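You operate a simulated robot arm through the tools that you are given. There is no shell and no other tool. Be economical: measure what you need, move in short steps, check, and stop when the job is done.

The job below is to be done with a simulated robot arm. You get a single attempt, and the scene is never put back.

JOB
Put one of the magnets from the joints bench top on the green card.

Only the result counts: the job must be done as asked and must still hold three seconds after the hand-in. Knocking over, shifting, dropping, spilling or breaking anything else fails it.

ROBOT AND FRAMES
A 7-joint arm with a two-finger parallel gripper, fixed in place. Base frame: the origin is at the foot of the arm, x ahead of it, y to its left, z up; the work surface is at about z = 0. Readings come in cm, degrees, newtons and seconds.
With the tool pointing down near the work surface it reaches from about 24 to 62 cm from the base axis. Its first joint turns from -66.0 to 66.0 degrees. Payload 2.6 kg.
The tool frame sits at the grasp point between the pads (the TCP): z along the fingers, y along the line on which they close. The tips reach 3 cm beyond it. The gripper opens to 9.4 cm. The fingers are 2.8 cm wide and 1 cm thick; the gripper's body (5 by 9.6 cm) begins 5.5 cm behind the TCP.
Orientation is that of the tool frame in the base frame, as [roll, pitch, yaw] about the fixed x, y, z axes, in that order (R = Rz(yaw) Ry(pitch) Rx(roll)). With the fingers straight down and closing along the base's y, the tool's x points along the base's -x, its y along +y and its z along -z.

CONTROLS
- The arm moves only by the tool servo_tool. Its argument "plan" is a list of rows, each a list of 3 entries, a list of its own where there are three numbers: the opening, from 0 (shut) to 1 (fully open), then the shift along the tool's x, y, z in mm, then the turn, a rotation vector about the tool's x, y, z in degrees. In form: [[hand, [x, y, z], [rx, ry, rz]], ...]. A call has 1 to 10 rows; each row shifts and turns the commanded pose from where the row before left it, along the tool's axes as they then stand. A row lasts 0.2 s, in which the tool goes at most 5 cm and 8.6 degrees; a call with a longer step from one row to the next is refused whole, and so is a gripper value outside its range. Where a pose cannot be reached the arm comes as near as it can. A force on the tool above 40 N (or 10 N above the force at the start of the call, whichever is more), or a blocked arm, ends the call early, and 0.2 s more pass. The fingers move at their own pace (about 7.2 cm/s each) and stop on an object; they squeeze with about 28 N. The grip force told is the motor's: it shows also when the fingers shut on nothing. Time passes only in rows, and 0.2 s behind the last, so rows that do not move let the fingers close. It gives the time, the measured TCP pose, the force on the tool (base axes), the opening and the grip force at its end, in the units of the frame above (readings bear some noise), and new pictures: "show" is both (left out), scene, wrist or none.
- Cameras (640 x 400 px; columns grow to the right, rows downward): "scene" is fixed at [4.22, 44.32, 55.53]; the picture's right is [-0.68, -0.73, 0.00], its down [-0.48, 0.44, -0.76] and it looks along [0.56, -0.52, -0.65] (base axes); focal length 284 px, centre (320, 200). "wrist" rides on the gripper at [-3.7, 0, -5.8] in the tool frame; the picture's right is [0.00, -1.00, 0.00], its down [0.97, 0.00, -0.24] and it looks along [0.24, 0.00, 0.97] (tool axes); focal length 218 px, centre (320, 200).
- locate(camera, pixels): there is no depth. For up to 12 entries [column, row, z] of the newest picture of that camera ("zoom" is the newest enlarged one), the place [x, y] in the base frame at which the ray of that pixel passes the height z, good to about 0.2 cm. No time passes.
- zoom(camera, box): a new picture of the part [left, top, right, bottom] of that camera's present view, enlarged. No time passes.
- job_done(): hands the job in; it is judged then, once.

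Go step by step. Measure first, check grasps and placings, and put right what went wrong. The budget is 60 turns and 120 pictures, counting those below and the enlarged ones. Unless the task says otherwise, let go and move clear before handing in, and close with one line.

The tools are called after ">>>" as a command line: name --argument value ..., lists and objects as JSON in quotes. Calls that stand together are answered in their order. servo_tool: Moves the arm, as the interface text tells. Its arguments: {"type":"object","properties":{"plan":{"type":"array","items":{"type":"array"}},"show":{"type":"string","enum":["both","scene","wrist","none"]}},"required":["plan"]} The other tools are called the same way: locate (camera, pixels) gives the place at which the rays of pixels pass given heights; zoom (camera, box) takes an enlarged picture of a part of a camera's view; job_done () hands the job in.

At the start:

```text
time: 0.0
eef_pos: [39.34, 16.89, 33.23]
orientation: [-180.0, 0.0, -180.0]
contact_force: [0.8, 0.1, 0.2]
gripper_width: 9.4
grip_force: 0.0
```

scene: 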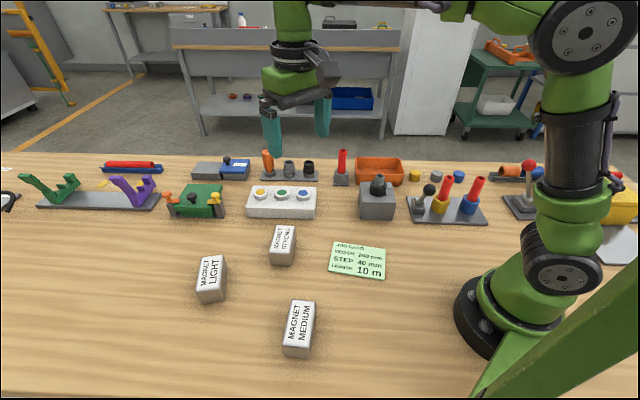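
wrist: 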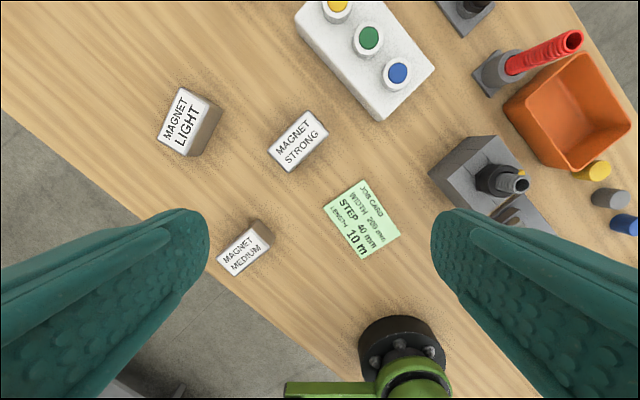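

The pictures show three magnets: LIGHT at scene (212,280), STRONG at (283,247) and MEDIUM at (299,330). The green card is at (358,261). I'll enlarge the area to read the card and measure the blocks.

>>> zoom --camera "scene" --box '[180, 210, 420, 360]'

>>> locate --camera "scene" --pixels '[[335, 242, 0], [386, 248, 0], [382, 279, 0], [328, 271, 0], [293, 300, 3], [315, 304, 3], [309, 345, 3], [283, 345, 3], [283, 345, 2], [283, 356, 0], [308, 358, 0]]'

>>> zoom --camera "wrist" --box '[140, 70, 460, 290]'

```text
2.67 times, centred on (300, 285) of scene
```

zoom: 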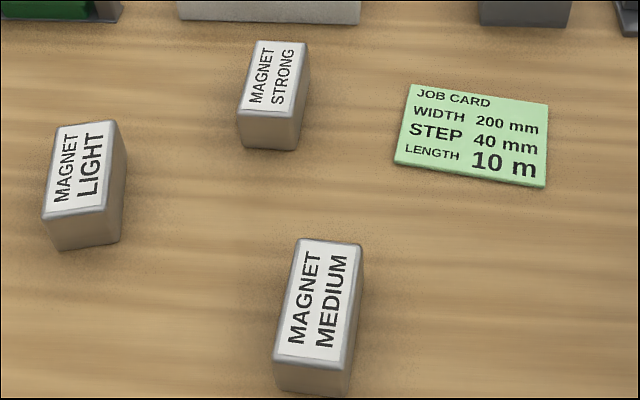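

```text
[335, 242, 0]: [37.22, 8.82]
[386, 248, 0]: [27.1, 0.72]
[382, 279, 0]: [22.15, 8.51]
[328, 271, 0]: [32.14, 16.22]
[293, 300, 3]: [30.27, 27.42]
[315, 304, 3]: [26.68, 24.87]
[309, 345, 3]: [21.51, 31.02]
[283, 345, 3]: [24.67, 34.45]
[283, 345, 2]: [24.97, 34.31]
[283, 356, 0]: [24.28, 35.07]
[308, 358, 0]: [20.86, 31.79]
```

```text
1.82 times, centred on (300, 180) of wrist
```

zoom: 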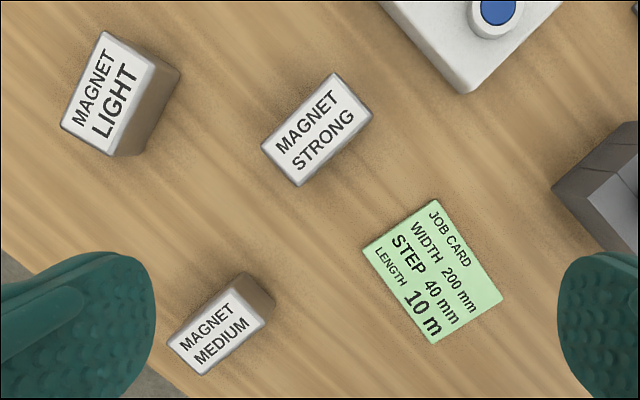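

The card carries only job numbers, so any magnet will do. I'll take STRONG, which has clear space around it and lies well within reach, and measure its top and base in both views.

>>> locate --camera "wrist" --pixels '[[308, 110, 4], [328, 130, 4], [290, 171, 4], [267, 147, 4], [308, 110, 5], [328, 130, 5], [290, 171, 5], [267, 147, 5], [360, 180, 0], [400, 237, 0], [358, 259, 0], [322, 210, 0]]'

>>> locate --camera "scene" --pixels '[[277, 226, 4], [296, 227, 4], [291, 251, 4], [270, 252, 4], [277, 226, 5], [296, 227, 5], [291, 251, 5], [270, 252, 5], [271, 265, 0], [292, 266, 0]]'

```text
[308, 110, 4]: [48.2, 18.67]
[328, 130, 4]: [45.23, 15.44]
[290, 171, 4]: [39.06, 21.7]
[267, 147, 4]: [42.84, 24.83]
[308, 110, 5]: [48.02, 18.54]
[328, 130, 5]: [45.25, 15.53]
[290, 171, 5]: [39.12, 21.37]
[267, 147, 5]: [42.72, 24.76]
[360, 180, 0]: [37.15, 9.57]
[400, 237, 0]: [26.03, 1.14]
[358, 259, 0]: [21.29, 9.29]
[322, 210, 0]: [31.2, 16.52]
```

```text
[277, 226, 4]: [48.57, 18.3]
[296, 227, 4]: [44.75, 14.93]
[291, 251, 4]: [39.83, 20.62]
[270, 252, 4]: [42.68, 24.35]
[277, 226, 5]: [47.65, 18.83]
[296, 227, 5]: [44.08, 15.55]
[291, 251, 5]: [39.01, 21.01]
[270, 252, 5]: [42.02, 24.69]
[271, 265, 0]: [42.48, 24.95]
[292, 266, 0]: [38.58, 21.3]
```

Both views agree: STRONG is about 4.5 cm high, 8.7 x 4.3 cm, centred near (43.6, 20.1), with its short side along about 45°. I'll move above it, turn +45° about the tool's z and come part of the way down.

>>> servo_tool --plan '[[1, [-22, 16, 0], [0, 0, 0]], [1, [-21, 16, 0], [0, 0, 0]], [1, [0, 0, 40], [0, 0, 7.5]], [1, [0, 0, 40], [0, 0, 7.5]], [1, [0, 0, 40], [0, 0, 7.5]], [1, [0, 0, 40], [0, 0, 7.5]], [1, [0, 0, 0], [0, 0, 7.5]], [1, [0, 0, 0], [0, 0, 7.5]], [1, [0, 0, 0], [0, 0, 0]]]'

```text
time: 2.0
eef_pos: [43.44, 20.05, 17.08]
orientation: [180.0, -0.1, 134.9]
contact_force: [-0.8, -0.8, -0.1]
gripper_width: 9.38
grip_force: 0.1
```

scene: 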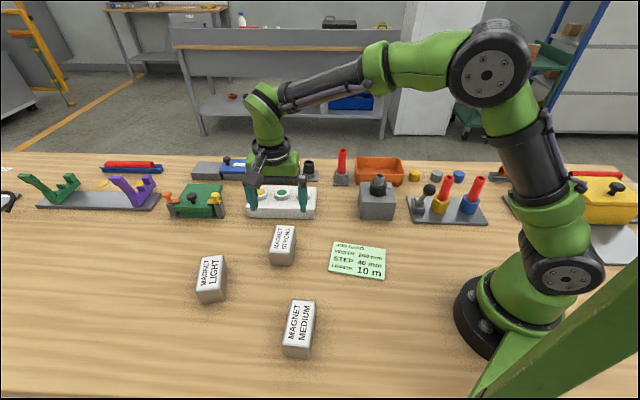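
wrist: 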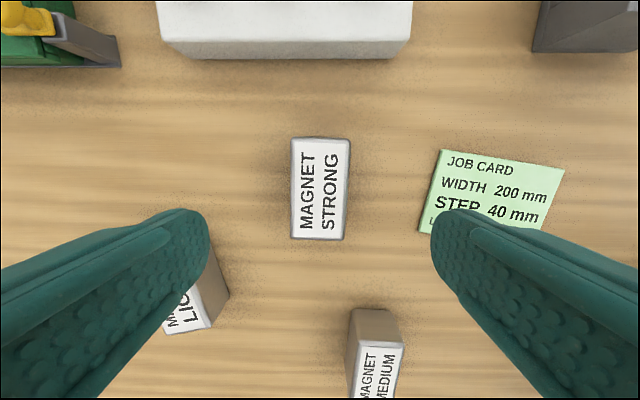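

The magnet is now upright in the wrist view, around (320,188), turned about 2° from the tool. I'll measure the remaining offset and the distance from the fingers to LIGHT and the white block.

>>> locate --camera "wrist" --pixels '[[293, 139, 4.5], [350, 139, 4.5], [342, 239, 4.5], [290, 237, 4.5], [208, 246, 0], [228, 291, 0], [212, 331, 4.5], [160, 55, 0], [409, 55, 0], [441, 149, 0], [565, 169, 0]]'

```text
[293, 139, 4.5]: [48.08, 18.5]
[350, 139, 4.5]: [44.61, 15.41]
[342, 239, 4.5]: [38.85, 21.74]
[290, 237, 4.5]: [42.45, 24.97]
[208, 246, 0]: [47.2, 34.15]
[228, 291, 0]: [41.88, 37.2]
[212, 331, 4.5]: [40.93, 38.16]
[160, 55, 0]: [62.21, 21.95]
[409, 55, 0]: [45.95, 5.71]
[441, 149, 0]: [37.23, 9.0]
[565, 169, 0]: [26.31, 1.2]
```

The TCP at (43.44, 20.05) is within 1 mm of the block centre (43.5, 20.15), and nothing lies near the finger paths. I'll turn 2.5° more and go down to z ≈ 3.5.

>>> servo_tool --plan '[[1, [0, 0, 40], [0, 0, 2.5]], [1, [0, 0, 40], [0, 0, 0]], [1, [0, 0, 30], [0, 0, 0]], [1, [0, 0, 15], [0, 0, 0]], [1, [0, 0, 10], [0, 0, 0]], [1, [0, 0, 0], [0, 0, 0]]]'

```text
time: 3.4
eef_pos: [43.37, 20.07, 3.71]
orientation: [180.0, 0.0, 132.5]
contact_force: [-0.4, 0.4, -0.1]
gripper_width: 9.41
grip_force: 0.0
```

scene: 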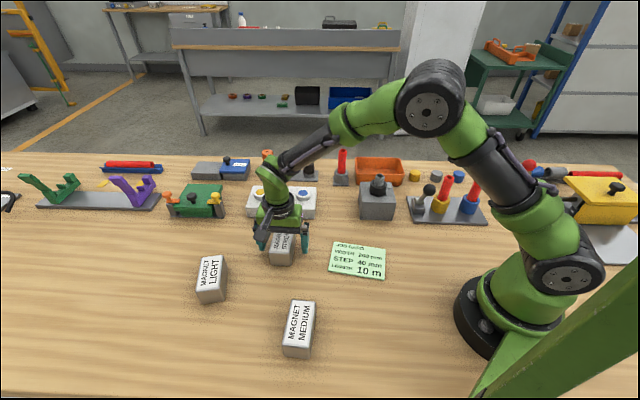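
wrist: 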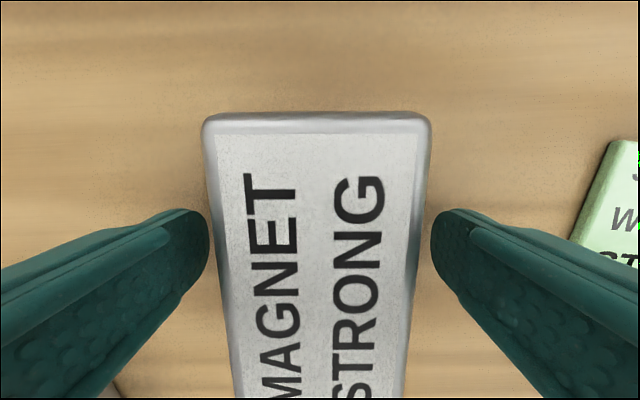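

The fingers straddle the block, with its sides at columns 205 and 430. I'll close them and lift 1 cm as a test.

>>> servo_tool --plan '[[0, [0, 0, 0], [0, 0, 0]], [0, [0, 0, 0], [0, 0, 0]], [0, [0, 0, 0], [0, 0, 0]], [0, [0, 0, 0], [0, 0, 0]], [0, [0, 0, 0], [0, 0, 0]], [0, [0, 0, -5], [0, 0, 0]], [0, [0, 0, -5], [0, 0, 0]], [0, [0, 0, 0], [0, 0, 0]]]'

```text
time: 5.2
eef_pos: [43.63, 20.01, 4.61]
orientation: [-180.0, 0.0, 132.6]
contact_force: [0.5, -0.5, -5.2]
gripper_width: 5.43
grip_force: 27.9
```

scene: 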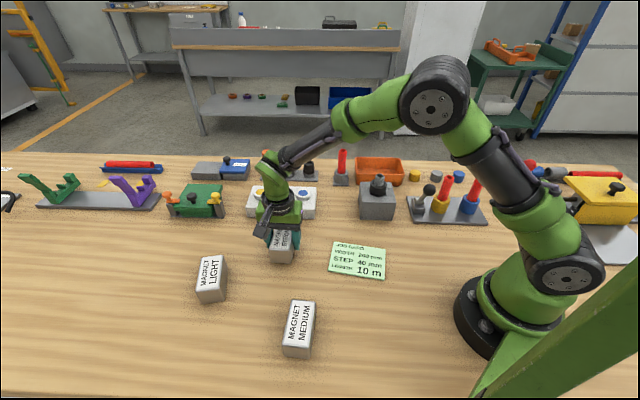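
wrist: 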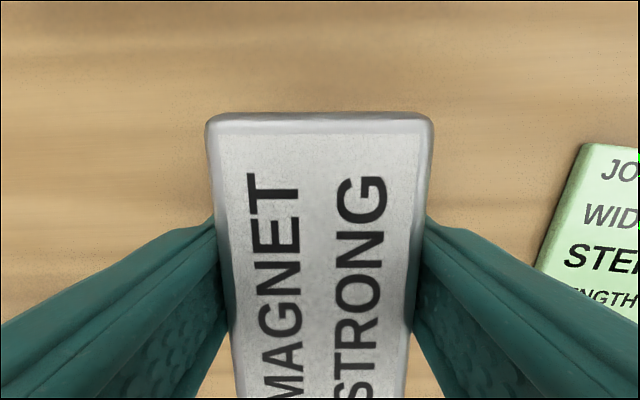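

The grip holds: the opening is 5.43 cm, the weight about 5 N, and the block is off the surface. I'll raise it about 10 cm, then start the turn of -84° so its long side runs along the card's long side.

>>> servo_tool --plan '[[0, [0, 0, -25], [0, 0, 0]], [0, [0, 0, -30], [0, 0, 0]], [0, [0, 0, -30], [0, 0, 0]], [0, [0, 0, -15], [0, 0, -7]], [0, [0, 0, 0], [0, 0, -7]], [0, [0, 0, 0], [0, 0, -7]], [0, [0, 0, 0], [0, 0, -7]], [0, [0, 0, 0], [0, 0, -7]], [0, [0, 0, 0], [0, 0, -7]], [0, [0, 0, 0], [0, 0, -5.6]]]' --show "none"

```text
time: 7.4
eef_pos: [43.56, 19.89, 14.58]
orientation: [-180.0, 0.0, -179.9]
contact_force: [0.5, -0.3, -4.8]
gripper_width: 5.46
grip_force: 28.1
```

The block is still held and the tool is square to the base axes. Next I'll carry it over the card, near (29.4, 8.8), and finish the turn by -37°.

>>> servo_tool --plan '[[0, [28, -22, 0], [0, 0, 0]], [0, [28, -22, 0], [0, 0, 0]], [0, [28, -22, 0], [0, 0, 0]], [0, [29, -23, 0], [0, 0, 0]], [0, [29, -22, 0], [0, 0, -6.2]], [0, [0, 0, 0], [0, 0, -7.7]], [0, [0, 0, 0], [0, 0, -7.7]], [0, [0, 0, 0], [0, 0, -7.7]], [0, [0, 0, 0], [0, 0, -7.7]], [0, [0, 0, 0], [0, 0, 0]]]'

```text
time: 9.6
eef_pos: [29.29, 8.64, 14.58]
orientation: [-179.9, 0.0, -142.8]
contact_force: [0.1, -0.1, -5.6]
gripper_width: 5.43
grip_force: 28.2
```

scene: 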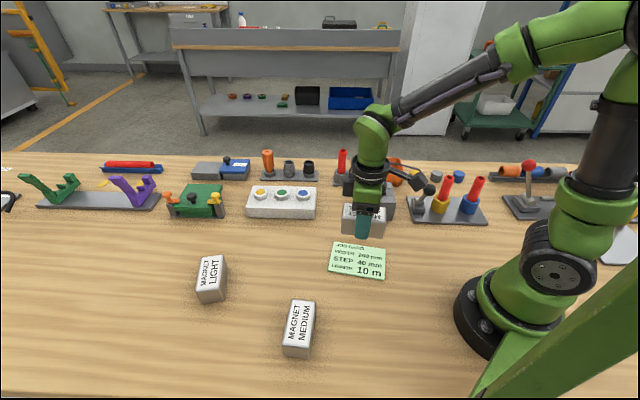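
wrist: 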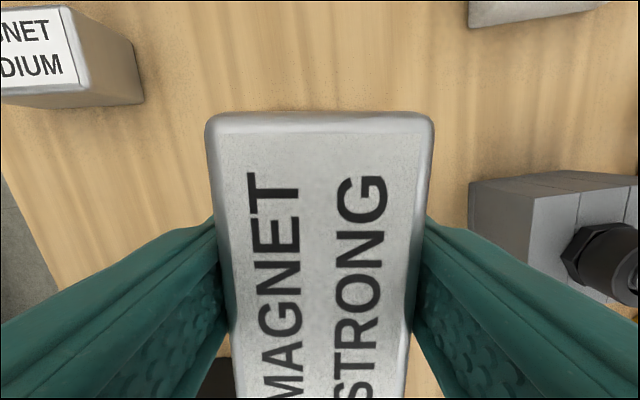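

The block hangs over the card at yaw -142.8 as planned. Before lowering it, I'll check how close the grey knob block at wrist (470,185-250) comes to the right finger.

>>> locate --camera "wrist" --pixels '[[470, 182, 0], [470, 235, 0], [470, 182, 5], [470, 235, 5], [565, 250, 8], [143, 100, 0]]'

>>> zoom --camera "scene" --box '[300, 150, 440, 290]'

```text
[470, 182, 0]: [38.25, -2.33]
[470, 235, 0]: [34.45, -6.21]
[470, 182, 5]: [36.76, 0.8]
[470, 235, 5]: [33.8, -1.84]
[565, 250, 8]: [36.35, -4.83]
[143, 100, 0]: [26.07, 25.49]
```

```text
2.86 times, centred on (370, 220) of scene
```

zoom: 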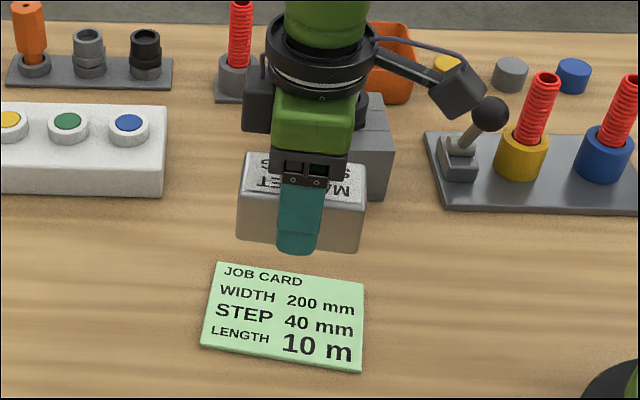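

The right finger's outer edge will be near (32.7, 4.1), about 5 cm clear of the grey block. I'll lower the block to just above the card.

>>> servo_tool --plan '[[0, [0, 0, 30], [0, 0, 0]], [0, [0, 0, 30], [0, 0, 0]], [0, [0, 0, 20], [0, 0, 0]], [0, [0, 0, 12], [0, 0, 0]], [0, [0, 0, 8], [0, 0, 0]], [0, [0, 0, 0], [0, 0, 0]]]'

```text
time: 11.0
eef_pos: [29.36, 8.77, 4.69]
orientation: [179.9, 0.0, -142.9]
contact_force: [-0.2, -0.3, -6.1]
gripper_width: 5.45
grip_force: 28.3
```

scene: 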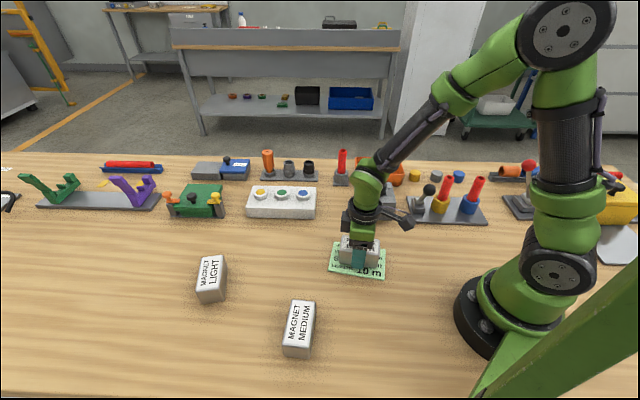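
wrist: 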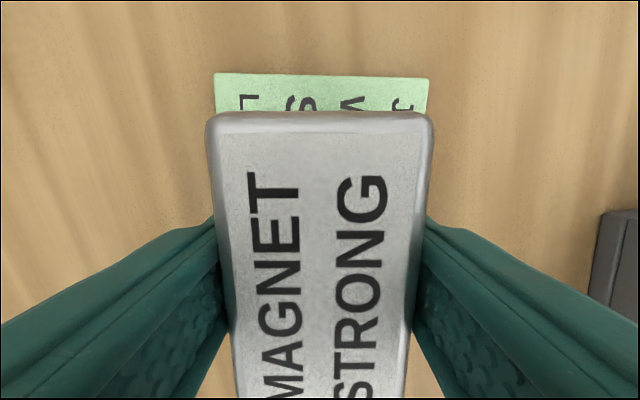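

The block is about 1 cm above the card, and the card shows centred behind it at columns 215-428. I'll ease it down in small steps and watch the force.

>>> servo_tool --plan '[[0, [0, 0, 3], [0, 0, 0]], [0, [0, 0, 2], [0, 0, 0]], [0, [0, 0, 1], [0, 0, 0]], [0, [0, 0, 0], [0, 0, 0]]]' --show "none"

```text
time: 12.0
eef_pos: [29.49, 9.05, 4.18]
orientation: [-179.9, 0.2, -142.9]
contact_force: [-0.5, -2.2, 23.7]
gripper_width: 5.41
grip_force: 28.0
```

The upward force of 23.7 N shows the block resting on the card at z ≈ 4.2. I'll back off slightly to ease the pressure and look at it.

>>> servo_tool --plan '[[0, [0, 0, -0.6], [0, 0, 0]], [0, [0, 0, 0], [0, 0, 0]]]'

>>> zoom --camera "scene" --box '[300, 190, 420, 290]'

```text
time: 12.6
eef_pos: [29.48, 8.95, 4.17]
orientation: [-179.9, 0.2, -142.9]
contact_force: [5.0, 1.1, 20.0]
gripper_width: 5.42
grip_force: 28.0
```

scene: 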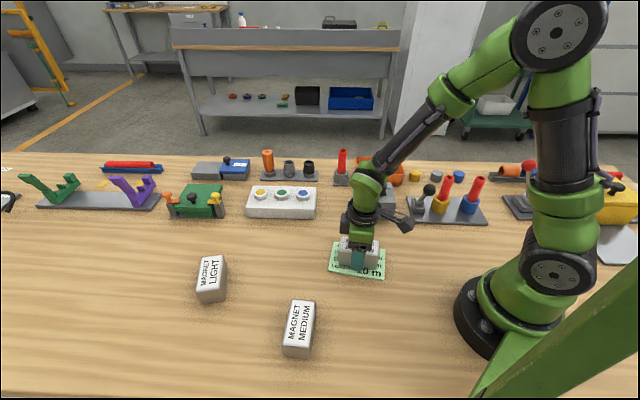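
wrist: 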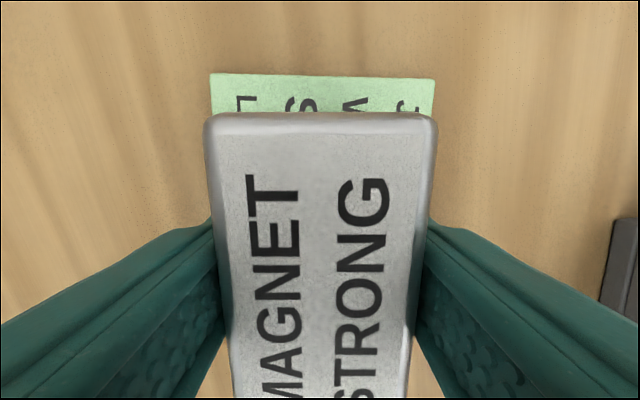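

```text
4.00 times, centred on (360, 240) of scene
```

zoom: 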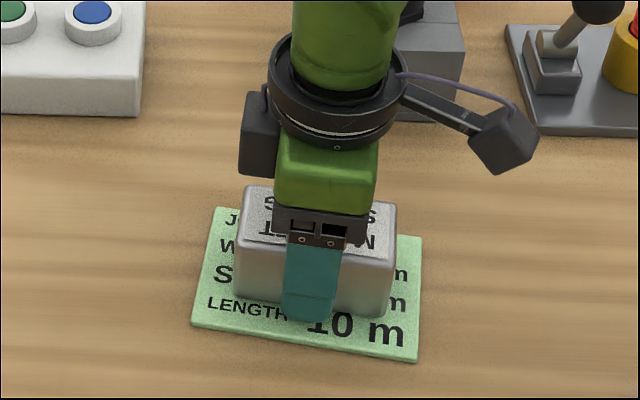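

The block stands on the card, well inside its edges, and the tips are clear of the card. I'll open the hand slowly and lift away.

>>> servo_tool --plan '[[0, [0, 0, -0.8], [0, 0, 0]], [0.65, [0, 0, 0], [0, 0, 0]], [0.9, [0, 0, 0], [0, 0, 0]], [0.9, [0, 0, 0], [0, 0, 0]], [0.9, [0, 0, -15], [0, 0, 0]], [0.9, [0, 0, -30], [0, 0, 0]], [0.9, [0, 0, -40], [0, 0, 0]], [0.9, [0, 0, -40], [0, 0, 0]], [0.9, [0, 0, 0], [0, 0, 0]]]'

>>> zoom --camera "scene" --box '[300, 190, 420, 290]'

```text
time: 14.6
eef_pos: [29.01, 8.82, 17.01]
orientation: [-179.9, 0.0, -142.9]
contact_force: [-0.9, -0.2, -0.4]
gripper_width: 8.49
grip_force: 0.1
```

scene: 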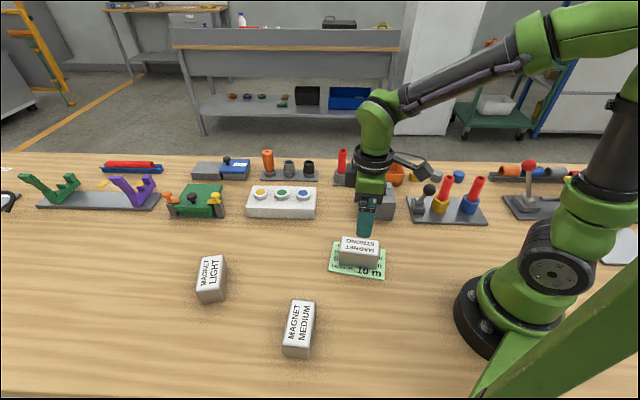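
wrist: 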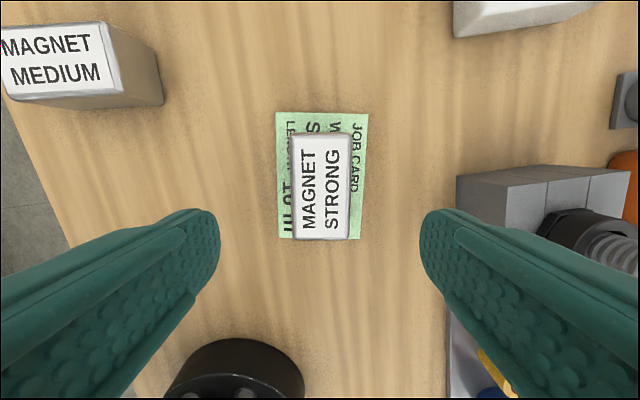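

```text
4.00 times, centred on (360, 240) of scene
```

zoom: 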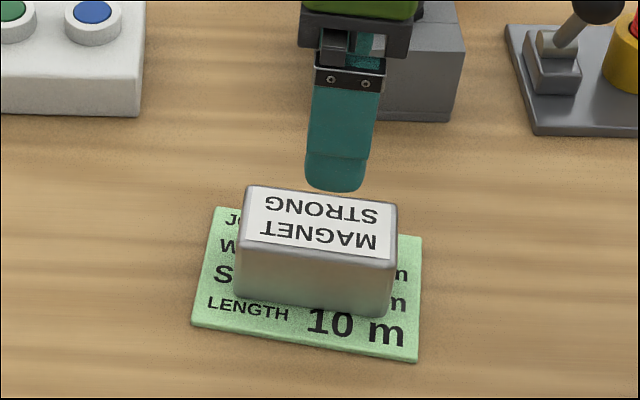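

The STRONG magnet stands wholly on the card in both views, the hand is open and clear, and nothing else has moved. I'll hand the job in.

>>> job_done

```text
The job is handed in.
```

I put the STRONG magnet on the green card. It stands fully on the card, the gripper is open and clear, and nothing else was moved.
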